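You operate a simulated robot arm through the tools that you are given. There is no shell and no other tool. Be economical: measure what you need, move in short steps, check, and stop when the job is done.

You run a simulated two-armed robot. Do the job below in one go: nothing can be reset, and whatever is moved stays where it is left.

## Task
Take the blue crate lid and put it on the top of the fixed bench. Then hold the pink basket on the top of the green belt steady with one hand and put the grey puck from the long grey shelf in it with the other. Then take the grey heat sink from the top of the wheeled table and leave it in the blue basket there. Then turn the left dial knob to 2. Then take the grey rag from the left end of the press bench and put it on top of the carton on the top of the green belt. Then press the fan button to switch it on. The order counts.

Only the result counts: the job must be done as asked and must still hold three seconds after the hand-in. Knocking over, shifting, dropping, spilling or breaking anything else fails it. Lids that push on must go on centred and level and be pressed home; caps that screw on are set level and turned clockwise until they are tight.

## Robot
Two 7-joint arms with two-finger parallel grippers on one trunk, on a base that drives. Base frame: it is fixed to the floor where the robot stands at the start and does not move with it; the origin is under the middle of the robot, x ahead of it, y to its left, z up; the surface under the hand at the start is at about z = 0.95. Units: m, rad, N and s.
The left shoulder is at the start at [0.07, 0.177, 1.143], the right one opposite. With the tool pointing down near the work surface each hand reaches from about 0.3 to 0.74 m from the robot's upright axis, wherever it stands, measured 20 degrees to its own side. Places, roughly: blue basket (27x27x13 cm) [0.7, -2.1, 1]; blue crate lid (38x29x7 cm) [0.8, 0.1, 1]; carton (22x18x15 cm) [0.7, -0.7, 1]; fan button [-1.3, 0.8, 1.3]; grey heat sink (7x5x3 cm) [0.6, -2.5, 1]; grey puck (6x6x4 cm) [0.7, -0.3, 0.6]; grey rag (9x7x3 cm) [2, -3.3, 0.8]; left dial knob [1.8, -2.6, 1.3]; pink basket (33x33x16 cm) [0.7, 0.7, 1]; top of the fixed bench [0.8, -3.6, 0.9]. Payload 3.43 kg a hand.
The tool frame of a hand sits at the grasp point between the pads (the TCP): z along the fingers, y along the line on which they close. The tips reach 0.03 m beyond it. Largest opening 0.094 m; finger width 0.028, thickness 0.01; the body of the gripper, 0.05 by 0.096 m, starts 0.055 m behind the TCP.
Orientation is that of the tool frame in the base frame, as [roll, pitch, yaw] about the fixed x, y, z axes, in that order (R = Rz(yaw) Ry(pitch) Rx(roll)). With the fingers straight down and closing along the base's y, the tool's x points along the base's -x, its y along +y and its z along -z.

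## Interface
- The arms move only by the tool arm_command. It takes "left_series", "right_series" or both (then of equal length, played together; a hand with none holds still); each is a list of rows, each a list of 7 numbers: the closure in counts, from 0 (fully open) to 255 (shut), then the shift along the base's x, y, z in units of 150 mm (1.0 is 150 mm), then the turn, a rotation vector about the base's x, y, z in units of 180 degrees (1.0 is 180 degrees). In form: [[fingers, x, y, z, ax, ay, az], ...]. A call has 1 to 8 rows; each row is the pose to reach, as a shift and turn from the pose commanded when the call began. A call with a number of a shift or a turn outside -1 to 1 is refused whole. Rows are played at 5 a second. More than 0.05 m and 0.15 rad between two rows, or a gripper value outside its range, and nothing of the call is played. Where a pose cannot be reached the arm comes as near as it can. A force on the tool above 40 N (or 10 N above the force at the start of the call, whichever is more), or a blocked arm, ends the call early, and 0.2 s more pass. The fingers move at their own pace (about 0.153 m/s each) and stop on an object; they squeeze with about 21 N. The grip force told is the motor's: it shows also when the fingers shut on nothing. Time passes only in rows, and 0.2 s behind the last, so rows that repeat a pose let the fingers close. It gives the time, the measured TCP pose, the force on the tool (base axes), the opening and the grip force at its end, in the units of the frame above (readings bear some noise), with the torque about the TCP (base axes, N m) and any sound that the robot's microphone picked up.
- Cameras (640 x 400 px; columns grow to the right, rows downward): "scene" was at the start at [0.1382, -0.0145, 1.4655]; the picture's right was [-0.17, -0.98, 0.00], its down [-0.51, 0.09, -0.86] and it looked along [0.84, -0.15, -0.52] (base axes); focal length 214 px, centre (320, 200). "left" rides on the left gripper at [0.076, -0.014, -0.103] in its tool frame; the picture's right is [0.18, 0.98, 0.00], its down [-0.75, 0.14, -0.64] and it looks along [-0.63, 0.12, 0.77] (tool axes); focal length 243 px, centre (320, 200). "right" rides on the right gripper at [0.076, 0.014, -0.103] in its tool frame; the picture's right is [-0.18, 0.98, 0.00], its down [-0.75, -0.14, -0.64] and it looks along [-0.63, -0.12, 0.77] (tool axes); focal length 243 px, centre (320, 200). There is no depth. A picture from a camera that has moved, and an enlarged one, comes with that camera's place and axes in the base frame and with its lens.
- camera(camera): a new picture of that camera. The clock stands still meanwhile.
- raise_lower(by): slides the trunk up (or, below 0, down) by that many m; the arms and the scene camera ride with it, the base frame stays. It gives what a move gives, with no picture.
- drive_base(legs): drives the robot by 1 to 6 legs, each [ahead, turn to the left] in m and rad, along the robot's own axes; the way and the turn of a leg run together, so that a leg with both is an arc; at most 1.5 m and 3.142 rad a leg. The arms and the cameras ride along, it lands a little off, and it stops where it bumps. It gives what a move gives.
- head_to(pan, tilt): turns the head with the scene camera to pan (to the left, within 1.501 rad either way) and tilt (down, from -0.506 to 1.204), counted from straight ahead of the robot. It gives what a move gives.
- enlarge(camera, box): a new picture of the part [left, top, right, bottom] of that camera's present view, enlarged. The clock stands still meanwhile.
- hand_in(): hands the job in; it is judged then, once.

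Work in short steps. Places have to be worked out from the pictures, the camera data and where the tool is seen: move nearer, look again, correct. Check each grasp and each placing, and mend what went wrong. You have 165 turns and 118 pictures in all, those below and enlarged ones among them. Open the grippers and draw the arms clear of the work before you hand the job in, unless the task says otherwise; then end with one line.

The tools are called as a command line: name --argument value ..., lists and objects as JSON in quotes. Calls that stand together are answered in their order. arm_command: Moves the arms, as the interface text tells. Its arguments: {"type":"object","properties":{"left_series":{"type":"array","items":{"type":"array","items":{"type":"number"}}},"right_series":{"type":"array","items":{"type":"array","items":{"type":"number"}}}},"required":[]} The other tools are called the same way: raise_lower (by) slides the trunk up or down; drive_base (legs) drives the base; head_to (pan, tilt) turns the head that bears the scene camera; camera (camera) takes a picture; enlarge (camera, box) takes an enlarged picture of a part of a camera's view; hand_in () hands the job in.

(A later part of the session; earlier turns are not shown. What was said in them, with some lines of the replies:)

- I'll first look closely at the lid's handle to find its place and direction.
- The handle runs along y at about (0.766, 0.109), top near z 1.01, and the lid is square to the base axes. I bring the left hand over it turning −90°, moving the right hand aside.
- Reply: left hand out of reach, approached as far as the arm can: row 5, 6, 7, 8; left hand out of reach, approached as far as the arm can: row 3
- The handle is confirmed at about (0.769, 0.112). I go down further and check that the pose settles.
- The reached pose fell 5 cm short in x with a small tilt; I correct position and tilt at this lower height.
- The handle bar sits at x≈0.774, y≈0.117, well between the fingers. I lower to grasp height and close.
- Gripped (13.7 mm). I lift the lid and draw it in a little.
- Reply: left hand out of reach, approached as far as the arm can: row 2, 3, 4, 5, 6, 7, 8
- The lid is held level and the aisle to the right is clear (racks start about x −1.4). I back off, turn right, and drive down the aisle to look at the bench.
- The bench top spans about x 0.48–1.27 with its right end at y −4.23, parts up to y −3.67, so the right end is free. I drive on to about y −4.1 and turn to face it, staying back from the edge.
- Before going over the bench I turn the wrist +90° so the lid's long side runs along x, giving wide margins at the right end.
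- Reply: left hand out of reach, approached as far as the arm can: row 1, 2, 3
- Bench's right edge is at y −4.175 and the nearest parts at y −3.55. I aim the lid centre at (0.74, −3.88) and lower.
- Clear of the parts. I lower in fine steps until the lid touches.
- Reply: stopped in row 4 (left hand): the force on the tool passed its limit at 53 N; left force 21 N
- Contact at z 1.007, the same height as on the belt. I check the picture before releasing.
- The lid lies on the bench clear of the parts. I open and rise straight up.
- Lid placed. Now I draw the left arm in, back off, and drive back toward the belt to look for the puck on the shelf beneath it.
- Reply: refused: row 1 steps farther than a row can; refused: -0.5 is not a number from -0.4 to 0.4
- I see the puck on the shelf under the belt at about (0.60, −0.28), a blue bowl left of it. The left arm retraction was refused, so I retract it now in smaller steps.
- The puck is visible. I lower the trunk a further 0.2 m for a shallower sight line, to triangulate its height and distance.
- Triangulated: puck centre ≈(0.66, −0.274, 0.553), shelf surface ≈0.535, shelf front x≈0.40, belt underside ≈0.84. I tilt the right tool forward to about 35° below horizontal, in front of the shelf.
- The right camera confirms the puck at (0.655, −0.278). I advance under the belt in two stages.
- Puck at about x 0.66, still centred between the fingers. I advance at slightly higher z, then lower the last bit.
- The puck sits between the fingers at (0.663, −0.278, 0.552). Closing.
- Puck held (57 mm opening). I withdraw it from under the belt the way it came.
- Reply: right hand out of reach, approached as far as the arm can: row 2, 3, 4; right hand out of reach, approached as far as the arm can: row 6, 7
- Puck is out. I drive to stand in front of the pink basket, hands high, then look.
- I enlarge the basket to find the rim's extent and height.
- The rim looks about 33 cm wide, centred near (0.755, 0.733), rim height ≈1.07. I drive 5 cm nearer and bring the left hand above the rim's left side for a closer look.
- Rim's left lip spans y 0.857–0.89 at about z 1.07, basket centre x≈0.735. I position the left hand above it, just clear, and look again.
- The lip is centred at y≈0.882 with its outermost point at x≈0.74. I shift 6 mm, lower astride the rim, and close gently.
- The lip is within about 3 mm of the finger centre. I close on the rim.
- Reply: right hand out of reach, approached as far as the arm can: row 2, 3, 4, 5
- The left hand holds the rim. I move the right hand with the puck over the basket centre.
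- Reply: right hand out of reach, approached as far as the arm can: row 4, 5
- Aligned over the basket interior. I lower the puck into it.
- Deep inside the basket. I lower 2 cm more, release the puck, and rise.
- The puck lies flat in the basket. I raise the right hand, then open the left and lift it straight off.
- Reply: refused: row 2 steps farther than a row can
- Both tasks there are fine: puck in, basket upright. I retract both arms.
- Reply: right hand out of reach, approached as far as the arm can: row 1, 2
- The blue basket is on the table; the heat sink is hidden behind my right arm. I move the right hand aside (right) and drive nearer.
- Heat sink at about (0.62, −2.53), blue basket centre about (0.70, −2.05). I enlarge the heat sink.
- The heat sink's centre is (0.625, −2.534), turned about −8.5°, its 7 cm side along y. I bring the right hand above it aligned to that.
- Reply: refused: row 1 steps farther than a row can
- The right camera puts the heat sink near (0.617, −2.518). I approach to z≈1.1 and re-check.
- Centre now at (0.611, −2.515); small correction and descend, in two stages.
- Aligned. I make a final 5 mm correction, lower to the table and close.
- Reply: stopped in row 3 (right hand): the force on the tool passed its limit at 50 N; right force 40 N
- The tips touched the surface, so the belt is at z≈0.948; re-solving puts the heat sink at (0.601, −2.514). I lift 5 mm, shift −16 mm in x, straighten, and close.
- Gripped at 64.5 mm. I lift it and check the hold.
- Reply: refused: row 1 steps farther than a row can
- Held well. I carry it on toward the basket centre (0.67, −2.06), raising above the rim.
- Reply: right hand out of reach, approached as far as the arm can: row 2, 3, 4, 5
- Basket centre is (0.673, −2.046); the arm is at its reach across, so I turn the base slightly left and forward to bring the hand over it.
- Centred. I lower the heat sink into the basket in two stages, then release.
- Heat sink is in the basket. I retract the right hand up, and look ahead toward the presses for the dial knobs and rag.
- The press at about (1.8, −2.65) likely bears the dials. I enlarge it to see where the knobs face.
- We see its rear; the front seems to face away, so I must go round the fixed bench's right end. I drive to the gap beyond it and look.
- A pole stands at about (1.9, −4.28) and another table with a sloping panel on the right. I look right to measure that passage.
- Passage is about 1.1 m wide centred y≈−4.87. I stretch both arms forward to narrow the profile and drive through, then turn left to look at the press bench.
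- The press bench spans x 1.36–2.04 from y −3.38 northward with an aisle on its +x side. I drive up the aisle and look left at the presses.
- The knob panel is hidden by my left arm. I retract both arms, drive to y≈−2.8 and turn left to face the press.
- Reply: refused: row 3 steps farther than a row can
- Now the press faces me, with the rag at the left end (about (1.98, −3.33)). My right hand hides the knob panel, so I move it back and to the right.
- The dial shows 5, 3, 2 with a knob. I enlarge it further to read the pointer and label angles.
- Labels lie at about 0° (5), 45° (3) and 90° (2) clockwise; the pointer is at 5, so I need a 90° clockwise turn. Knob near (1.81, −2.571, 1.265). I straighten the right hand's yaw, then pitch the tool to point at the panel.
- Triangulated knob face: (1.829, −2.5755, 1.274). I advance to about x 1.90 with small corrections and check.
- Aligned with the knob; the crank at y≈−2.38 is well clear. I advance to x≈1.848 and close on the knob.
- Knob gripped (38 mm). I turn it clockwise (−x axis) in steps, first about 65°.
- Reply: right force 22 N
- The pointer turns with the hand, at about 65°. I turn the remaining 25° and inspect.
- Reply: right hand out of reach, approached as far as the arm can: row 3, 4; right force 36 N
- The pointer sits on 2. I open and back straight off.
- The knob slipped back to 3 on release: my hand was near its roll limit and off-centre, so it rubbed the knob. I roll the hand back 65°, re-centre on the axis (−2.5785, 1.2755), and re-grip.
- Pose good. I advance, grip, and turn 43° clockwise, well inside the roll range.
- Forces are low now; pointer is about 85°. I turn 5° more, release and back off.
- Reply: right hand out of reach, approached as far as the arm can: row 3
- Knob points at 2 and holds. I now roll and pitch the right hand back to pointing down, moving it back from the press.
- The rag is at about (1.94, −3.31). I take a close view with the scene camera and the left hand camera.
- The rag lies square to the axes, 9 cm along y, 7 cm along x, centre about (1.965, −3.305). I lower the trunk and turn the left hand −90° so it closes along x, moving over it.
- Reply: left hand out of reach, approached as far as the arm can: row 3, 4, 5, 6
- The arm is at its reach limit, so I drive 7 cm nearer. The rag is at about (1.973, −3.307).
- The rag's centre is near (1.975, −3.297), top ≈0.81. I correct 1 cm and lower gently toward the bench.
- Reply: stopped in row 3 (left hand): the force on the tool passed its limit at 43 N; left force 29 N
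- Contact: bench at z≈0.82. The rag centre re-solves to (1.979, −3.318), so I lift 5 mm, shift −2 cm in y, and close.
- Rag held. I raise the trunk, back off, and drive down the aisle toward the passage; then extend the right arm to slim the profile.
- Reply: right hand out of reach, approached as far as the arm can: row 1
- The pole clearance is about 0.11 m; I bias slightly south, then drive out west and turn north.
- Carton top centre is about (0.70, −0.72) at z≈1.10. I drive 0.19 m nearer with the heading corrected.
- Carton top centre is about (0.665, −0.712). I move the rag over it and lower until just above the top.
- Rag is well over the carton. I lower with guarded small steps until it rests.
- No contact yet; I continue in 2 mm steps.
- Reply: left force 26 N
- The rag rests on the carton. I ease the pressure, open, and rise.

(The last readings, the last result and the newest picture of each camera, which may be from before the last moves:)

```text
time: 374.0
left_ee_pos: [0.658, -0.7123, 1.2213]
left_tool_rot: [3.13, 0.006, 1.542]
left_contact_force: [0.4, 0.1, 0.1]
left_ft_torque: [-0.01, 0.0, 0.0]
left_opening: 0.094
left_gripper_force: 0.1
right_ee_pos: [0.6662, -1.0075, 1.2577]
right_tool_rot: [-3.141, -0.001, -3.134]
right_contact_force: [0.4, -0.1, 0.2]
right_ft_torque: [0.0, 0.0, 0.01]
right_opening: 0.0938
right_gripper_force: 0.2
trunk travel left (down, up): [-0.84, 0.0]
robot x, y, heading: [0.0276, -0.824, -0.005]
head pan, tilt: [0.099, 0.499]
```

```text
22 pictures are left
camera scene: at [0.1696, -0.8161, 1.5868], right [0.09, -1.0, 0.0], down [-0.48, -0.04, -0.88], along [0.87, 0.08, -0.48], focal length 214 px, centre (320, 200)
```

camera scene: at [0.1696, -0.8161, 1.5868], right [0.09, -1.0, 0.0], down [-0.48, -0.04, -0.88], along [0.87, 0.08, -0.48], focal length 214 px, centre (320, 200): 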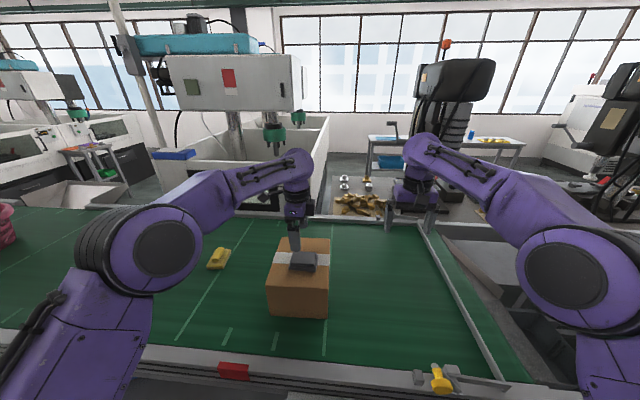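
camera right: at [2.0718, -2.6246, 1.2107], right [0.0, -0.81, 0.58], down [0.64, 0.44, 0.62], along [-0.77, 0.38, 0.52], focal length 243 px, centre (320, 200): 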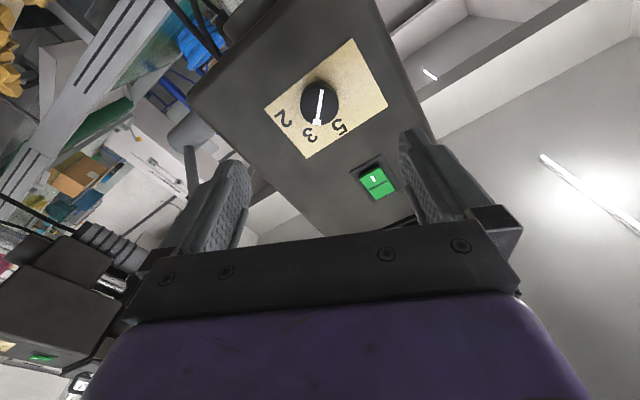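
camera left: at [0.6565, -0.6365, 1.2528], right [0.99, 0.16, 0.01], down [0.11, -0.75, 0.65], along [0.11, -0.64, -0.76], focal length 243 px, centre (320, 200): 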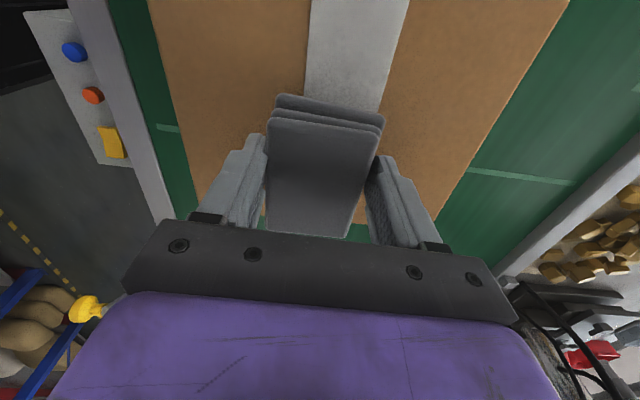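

The rag lies on the carton. I draw the arms in, back off, and drive north to face the pillar with the fan button.

arm_command --left_series '[[0, -0.2, 0.1, 0.1, 0, 0, 0.04], [0, -0.4, 0.2, 0.15, 0, 0, 0.08], [0, -0.6, 0.3, 0.2, 0, 0, 0.12], [0, -0.8, 0.4, 0.2, 0, 0, 0.16], [0, -1, 0.5, 0.2, 0, 0, 0.2]]' --right_series '[[0, -0.2, 0, 0, 0, 0, 0], [0, -0.4, 0, 0, 0, 0, 0], [0, -0.6, 0, 0, 0, 0, 0], [0, -0.8, 0, 0, 0, 0, 0], [0, -1, 0, 0, 0, 0, 0]]'

drive_base --legs '[[-0.42, 0], [0, 1.571], [1.44, 0], [0, 1.571]]'

head_to --pan -0.2 --tilt 0.3

camera --camera "scene"

```text
time: 375.2
left_ee_pos: [0.5041, -0.6372, 1.2486]
left_tool_rot: [3.129, 0.009, 2.175]
left_contact_force: [-0.6, -0.3, -0.4]
left_ft_torque: [0.01, -0.05, -0.02]
left_opening: 0.0939
left_gripper_force: 0.1
right_ee_pos: [0.5108, -1.0082, 1.2595]
right_tool_rot: [-3.139, 0.003, -3.133]
right_contact_force: [-1.2, 0.3, 0.6]
right_ft_torque: [0.01, -0.01, 0.0]
right_opening: 0.0938
right_gripper_force: 0.0
trunk travel left (down, up): [-0.84, 0.0]
robot x, y, heading: [0.0328, -0.8232, -0.01]
head pan, tilt: [0.099, 0.499]
```

```text
time: 392.3
left_ee_pos: [-0.8342, 0.457, 1.2475]
left_tool_rot: [3.129, 0.007, -0.978]
left_contact_force: [-0.8, 0.2, 0.0]
left_ft_torque: [0.03, 0.02, 0.04]
left_opening: 0.0937
left_gripper_force: 0.0
right_ee_pos: [-0.8393, 0.829, 1.2577]
right_tool_rot: [-3.139, -0.001, 0.001]
right_contact_force: [1.1, 0.3, -0.2]
right_ft_torque: [0.02, 0.0, 0.02]
right_opening: 0.0941
right_gripper_force: 0.1
trunk travel left (down, up): [-0.84, 0.0]
robot x, y, heading: [-0.3562, 0.6405, 3.129]
head pan, tilt: [0.099, 0.499]
```

```text
time: 393.1
left_ee_pos: [-0.8338, 0.4568, 1.2472]
left_tool_rot: [3.129, 0.007, -0.979]
left_contact_force: [0.3, -0.1, 0.0]
left_ft_torque: [-0.01, 0.01, -0.02]
left_opening: 0.0938
left_gripper_force: 0.0
right_ee_pos: [-0.839, 0.8273, 1.2575]
right_tool_rot: [-3.139, -0.001, 0.0]
right_contact_force: [0.3, -0.5, -0.9]
right_ft_torque: [0.0, 0.01, -0.05]
right_opening: 0.0941
right_gripper_force: 0.0
trunk travel left (down, up): [-0.84, 0.0]
robot x, y, heading: [-0.3561, 0.6428, 3.127]
head pan, tilt: [-0.201, 0.3]
```

```text
21 pictures are left
camera scene: at [-0.4962, 0.6621, 1.6051], right [0.21, 0.98, 0.0], down [0.29, -0.06, -0.96], along [-0.93, 0.2, -0.3], focal length 214 px, centre (320, 200)
```

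scene: 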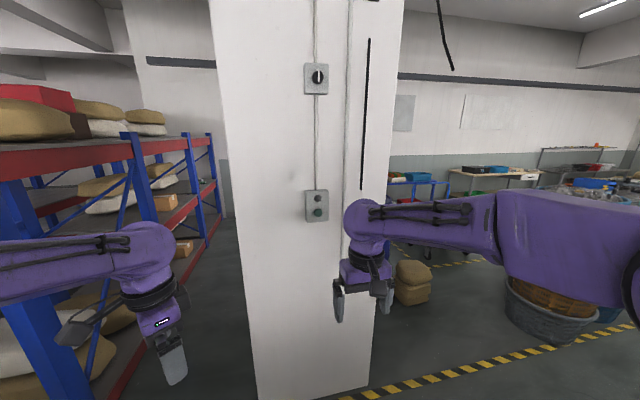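

A two-button box sits on the pillar's near face and a rotary switch above it. I enlarge both to identify the fan button.

enlarge --camera "scene" --box '[290, 180, 346, 232]'

enlarge --camera "scene" --box '[280, 50, 360, 110]'

```text
7.69 times, centred on (318, 206) of scene
camera zoom: at [-0.4962, 0.6621, 1.6051], right [0.21, 0.98, 0.0], down [0.29, -0.06, -0.96], along [-0.93, 0.2, -0.3], focal length 1650 px, centre (335, 154)
```

zoom: 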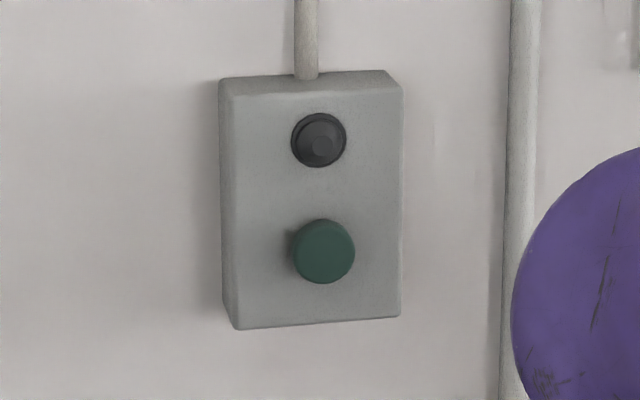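

```text
6.67 times, centred on (320, 80) of scene
camera zoom: at [-0.4962, 0.6621, 1.6051], right [0.21, 0.98, 0.0], down [0.29, -0.06, -0.96], along [-0.93, 0.2, -0.3], focal length 1430 px, centre (320, 1000)
```

zoom: 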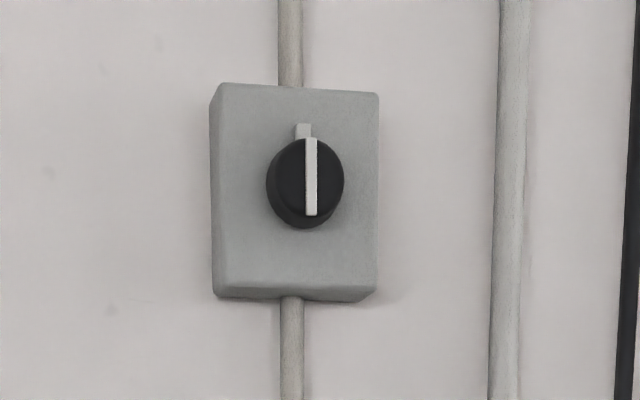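

The green push button below the (unlit) lamp is the fan button, near (−1.3, 0.829, 1.292). I close the right fingers and pitch the right tool to point at the pillar.

arm_command --right_series '[[255, -0.1, 0, 0.02, 0, 0.0455, 0], [255, -0.2, 0, 0.04, 0, 0.091, 0], [255, -0.3, 0, 0.06, 0, 0.1364, 0], [255, -0.4, 0, 0.08, 0, 0.1818, 0], [255, -0.5, 0, 0.1, 0, 0.2273, 0], [255, -0.6, 0, 0.14, 0, 0.2727, 0], [255, -0.7, 0, 0.18, 0, 0.3182, 0], [255, -0.8, 0, 0.22, 0, 0.3636, 0]]'

arm_command --right_series '[[255, -0.1, 0, 0, 0, 0.0455, 0], [255, -0.2, 0, 0, 0, 0.091, 0], [255, -0.3, 0, 0, 0, 0.1364, 0], [255, -0.3, 0, 0, 0, 0.1364, 0]]'

camera --camera "right"

```text
time: 394.9
left_ee_pos: [-0.8361, 0.4582, 1.2473]
left_tool_rot: [3.129, 0.008, -0.976]
left_contact_force: [-0.1, 0.2, -0.7]
left_ft_torque: [0.01, -0.02, 0.0]
left_opening: 0.0941
left_gripper_force: 0.1
right_ee_pos: [-0.9608, 0.8293, 1.288]
right_tool_rot: [3.14, 1.139, -0.003]
right_contact_force: [-0.1, -0.3, 0.4]
right_ft_torque: [0.02, -0.01, 0.02]
right_opening: 0.0
right_gripper_force: 20.9
trunk travel left (down, up): [-0.84, 0.0]
robot x, y, heading: [-0.3603, 0.6391, 3.131]
head pan, tilt: [-0.201, 0.3]
```

```text
time: 395.9
left_ee_pos: [-0.8339, 0.4556, 1.248]
left_tool_rot: [3.129, 0.009, -0.978]
left_contact_force: [-0.6, -0.7, 0.1]
left_ft_torque: [0.04, 0.01, 0.0]
left_opening: 0.094
left_gripper_force: 0.1
right_ee_pos: [-1.0033, 0.8264, 1.2892]
right_tool_rot: [-0.403, 1.57, 2.737]
right_contact_force: [0.4, -0.4, 0.4]
right_ft_torque: [-0.01, 0.01, 0.01]
right_opening: 0.0003
right_gripper_force: 21.1
trunk travel left (down, up): [-0.84, 0.0]
robot x, y, heading: [-0.3525, 0.6445, 3.128]
head pan, tilt: [-0.201, 0.3]
```

```text
18 pictures are left
camera right: at [-0.9014, 0.8139, 1.2136], right [0.0, -0.98, 0.18], down [0.64, 0.14, 0.75], along [-0.77, 0.12, 0.63], focal length 243 px, centre (320, 200)
```

right: 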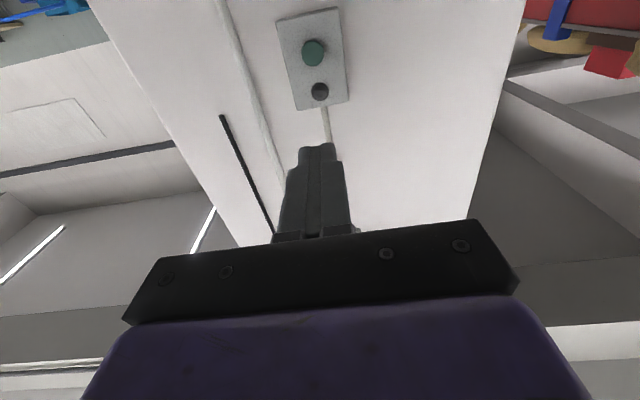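

The button face solves to (−1.335, 0.836, 1.278). It is a bit far, so I drive 0.13 m nearer and re-check with the hand camera.

drive_base --legs '[[0.13, 0.01]]'

arm_command --right_series '[[255, -0.1, 0.03, -0.04, 0, 0, 0], [255, -0.2, 0.06, -0.075, 0, 0, 0], [255, -0.2, 0.06, -0.075, 0, 0, 0]]'

camera --camera "right"

```text
time: 397.1
left_ee_pos: [-0.9589, 0.4536, 1.2485]
left_tool_rot: [3.128, 0.007, -0.97]
left_contact_force: [0.4, 0.6, -0.1]
left_ft_torque: [0.02, 0.01, -0.04]
left_opening: 0.094
left_gripper_force: 0.1
right_ee_pos: [-1.1322, 0.8242, 1.2909]
right_tool_rot: [-0.538, 1.568, 2.609]
right_contact_force: [-0.8, 1.0, 0.4]
right_ft_torque: [-0.01, -0.01, 0.02]
right_opening: 0.0
right_gripper_force: 21.4
trunk travel left (down, up): [-0.84, 0.0]
robot x, y, heading: [-0.4839, 0.6433, 3.136]
head pan, tilt: [-0.201, 0.3]
```

```text
time: 397.9
left_ee_pos: [-0.9626, 0.4538, 1.2472]
left_tool_rot: [3.13, 0.008, -0.969]
left_contact_force: [-0.6, -0.2, -0.1]
left_ft_torque: [0.0, -0.01, -0.01]
left_opening: 0.0938
left_gripper_force: 0.0
right_ee_pos: [-1.1643, 0.8332, 1.277]
right_tool_rot: [0.546, 1.57, -2.589]
right_contact_force: [0.6, -0.1, -0.2]
right_ft_torque: [-0.02, 0.03, 0.01]
right_opening: 0.0001
right_gripper_force: 20.9
trunk travel left (down, up): [-0.84, 0.0]
robot x, y, heading: [-0.4818, 0.6422, 3.139]
head pan, tilt: [-0.201, 0.3]
```

```text
17 pictures are left
camera right: at [-1.0613, 0.8203, 1.2018], right [0.01, -0.98, 0.18], down [0.64, 0.14, 0.75], along [-0.77, 0.11, 0.63], focal length 243 px, centre (320, 200)
```

right: 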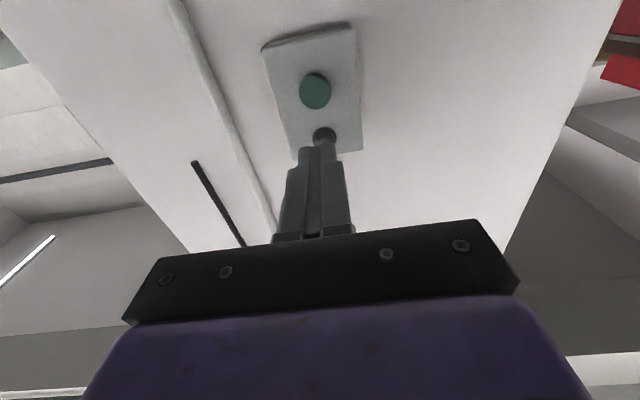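

Aligned in z; 4 mm correction in y. I advance to just before contact, then push in small steps.

arm_command --right_series '[[255, -0.25, 0.027, 0, 0, 0, 0], [255, -0.5, 0.027, 0, 0, 0, 0], [255, -0.75, 0.027, 0, 0, 0, 0], [255, -0.83, 0.027, 0, 0, 0, 0], [255, -0.87, 0.027, 0, 0, 0, 0], [255, -0.91, 0.027, 0, 0, 0, 0], [255, -0.95, 0.027, 0, 0, 0, 0], [255, -0.98, 0.027, 0, 0, 0, 0]]'

camera --camera "right"

```text
time: 399.8
left_ee_pos: [-0.9606, 0.4531, 1.2486]
left_tool_rot: [3.128, 0.008, -0.969]
left_contact_force: [-0.1, 0.6, 0.4]
left_ft_torque: [0.04, -0.01, -0.02]
left_opening: 0.0938
left_gripper_force: 0.1
right_ee_pos: [-1.3099, 0.8376, 1.279]
right_tool_rot: [-2.545, 1.569, 0.602]
right_contact_force: [0.9, 1.0, -0.5]
right_ft_torque: [0.01, -0.02, 0.0]
right_opening: 0.0
right_gripper_force: 21.6
trunk travel left (down, up): [-0.84, 0.0]
robot x, y, heading: [-0.4836, 0.6427, 3.143]
head pan, tilt: [-0.201, 0.3]
```

```text
16 pictures are left
camera right: at [-1.2079, 0.8248, 1.2017], right [0.01, -0.98, 0.18], down [0.64, 0.14, 0.75], along [-0.77, 0.11, 0.63], focal length 243 px, centre (320, 200)
```

right: 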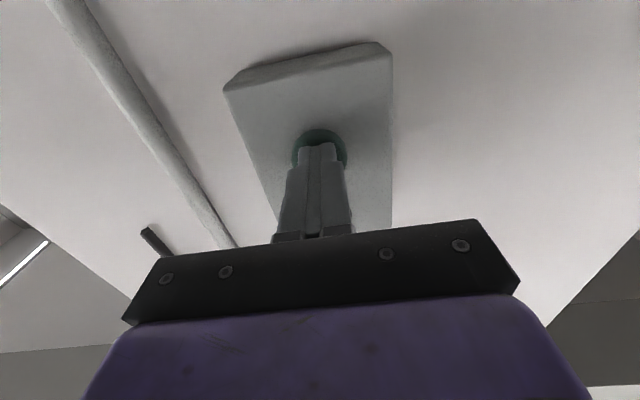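

The fingertips are on the button's axis, no force yet. I push on in 2–3 mm steps.

arm_command --right_series '[[255, -0.02, 0, 0, 0, 0, 0], [255, -0.04, 0, 0, 0, 0, 0], [255, -0.06, 0, 0, 0, 0, 0], [255, -0.08, 0, 0, 0, 0, 0]]'

```text
time: 400.8
left_ee_pos: [-0.9555, 0.4548, 1.2499]
left_tool_rot: [3.126, 0.01, -0.967]
left_contact_force: [0.7, 0.8, 0.2]
left_ft_torque: [0.01, 0.02, 0.03]
left_opening: 0.0939
left_gripper_force: 0.1
right_ee_pos: [-1.3179, 0.8367, 1.2784]
right_tool_rot: [-0.563, 1.57, 2.585]
right_contact_force: [24.3, 0.1, -11.5]
right_ft_torque: [0.0, -0.34, -0.06]
right_opening: 0.0002
right_gripper_force: 20.8
trunk travel left (down, up): [-0.84, 0.0]
robot x, y, heading: [-0.4839, 0.6391, 3.135]
head pan, tilt: [-0.201, 0.3]
heard: click
```

Click heard with 24 N. I back off and check the lamp and fan.

arm_command --right_series '[[255, 0.2, 0, 0, 0, 0, 0], [255, 0.5, 0, 0, 0, 0, 0], [255, 0.8, 0, 0, 0, 0, 0], [255, 1, 0, 0, 0, 0, 0]]'

enlarge --camera "scene" --box '[280, 170, 360, 240]'

camera --camera "right"

```text
time: 401.8
left_ee_pos: [-0.9616, 0.4531, 1.247]
left_tool_rot: [3.129, 0.007, -0.969]
left_contact_force: [0.3, -0.4, 0.0]
left_ft_torque: [0.04, -0.01, 0.02]
left_opening: 0.094
left_gripper_force: 0.1
right_ee_pos: [-1.1734, 0.8377, 1.2808]
right_tool_rot: [-2.157, 1.57, 0.991]
right_contact_force: [0.9, -0.3, 0.6]
right_ft_torque: [0.03, 0.0, 0.02]
right_opening: 0.0
right_gripper_force: 20.9
trunk travel left (down, up): [-0.84, 0.0]
robot x, y, heading: [-0.4804, 0.6439, 3.14]
head pan, tilt: [-0.201, 0.3]
```

```text
5.71 times, centred on (320, 205) of scene
camera zoom: at [-0.6246, 0.6624, 1.6052], right [0.2, 0.98, 0.0], down [0.29, -0.06, -0.96], along [-0.94, 0.19, -0.3], focal length 1226 px, centre (320, 171)
```

zoom: 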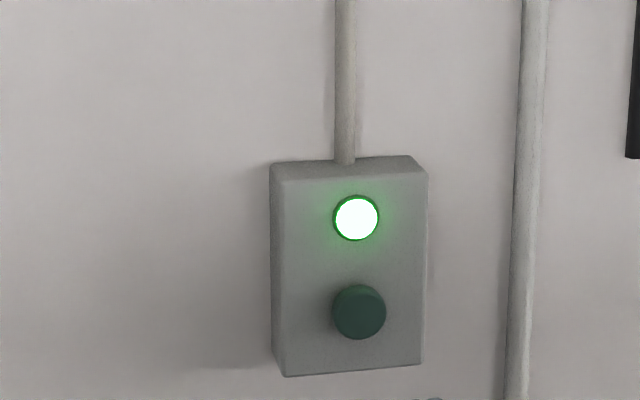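

```text
14 pictures are left
camera right: at [-1.0695, 0.8252, 1.2047], right [0.01, -0.98, 0.18], down [0.64, 0.14, 0.75], along [-0.77, 0.11, 0.63], focal length 243 px, centre (320, 200)
```

right: 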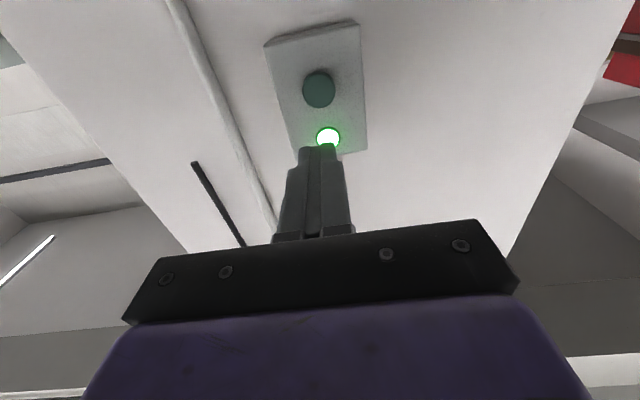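

The lamp is lit, so the fan is on. I open the right gripper and back the robot clear of the pillar.

drive_base --legs '[[-0.2, 0]]'

arm_command --right_series '[[0, 0, 0, 0, 0, 0, 0], [0, 0, 0, 0, 0, 0, 0], [0, 0, 0, 0, 0, 0, 0], [0, 0, 0, 0, 0, 0, 0]]'

```text
time: 403.3
left_ee_pos: [-0.7677, 0.4522, 1.2461]
left_tool_rot: [3.13, 0.005, -0.969]
left_contact_force: [0.0, 0.1, -0.2]
left_ft_torque: [0.04, 0.03, 0.03]
left_opening: 0.0938
left_gripper_force: 0.1
right_ee_pos: [-0.9776, 0.8373, 1.2785]
right_tool_rot: [-2.959, 1.569, 0.188]
right_contact_force: [-1.0, -0.3, -0.1]
right_ft_torque: [-0.01, -0.04, 0.0]
right_opening: 0.0001
right_gripper_force: 21.2
trunk travel left (down, up): [-0.84, 0.0]
robot x, y, heading: [-0.2846, 0.6407, 3.137]
head pan, tilt: [-0.201, 0.3]
```

```text
time: 404.3
left_ee_pos: [-0.7639, 0.4523, 1.2479]
left_tool_rot: [3.129, 0.007, -0.969]
left_contact_force: [0.3, 0.3, 0.1]
left_ft_torque: [0.02, 0.02, 0.0]
left_opening: 0.0943
left_gripper_force: 0.0
right_ee_pos: [-0.9763, 0.8369, 1.2803]
right_tool_rot: [0.568, 1.571, -2.567]
right_contact_force: [0.0, -0.6, -0.4]
right_ft_torque: [-0.01, -0.01, -0.01]
right_opening: 0.0942
right_gripper_force: 0.0
trunk travel left (down, up): [-0.84, 0.0]
robot x, y, heading: [-0.2844, 0.6387, 3.138]
head pan, tilt: [-0.201, 0.3]
```

All six steps are done, both grippers are open and the arms are clear; I hand the job in.

hand_in

```text
The job is handed in.
```

All six steps were done in the order asked, and the job is handed in; the left knob slipped back to 3 on my first release, so I turned it again, and it now points at 2.
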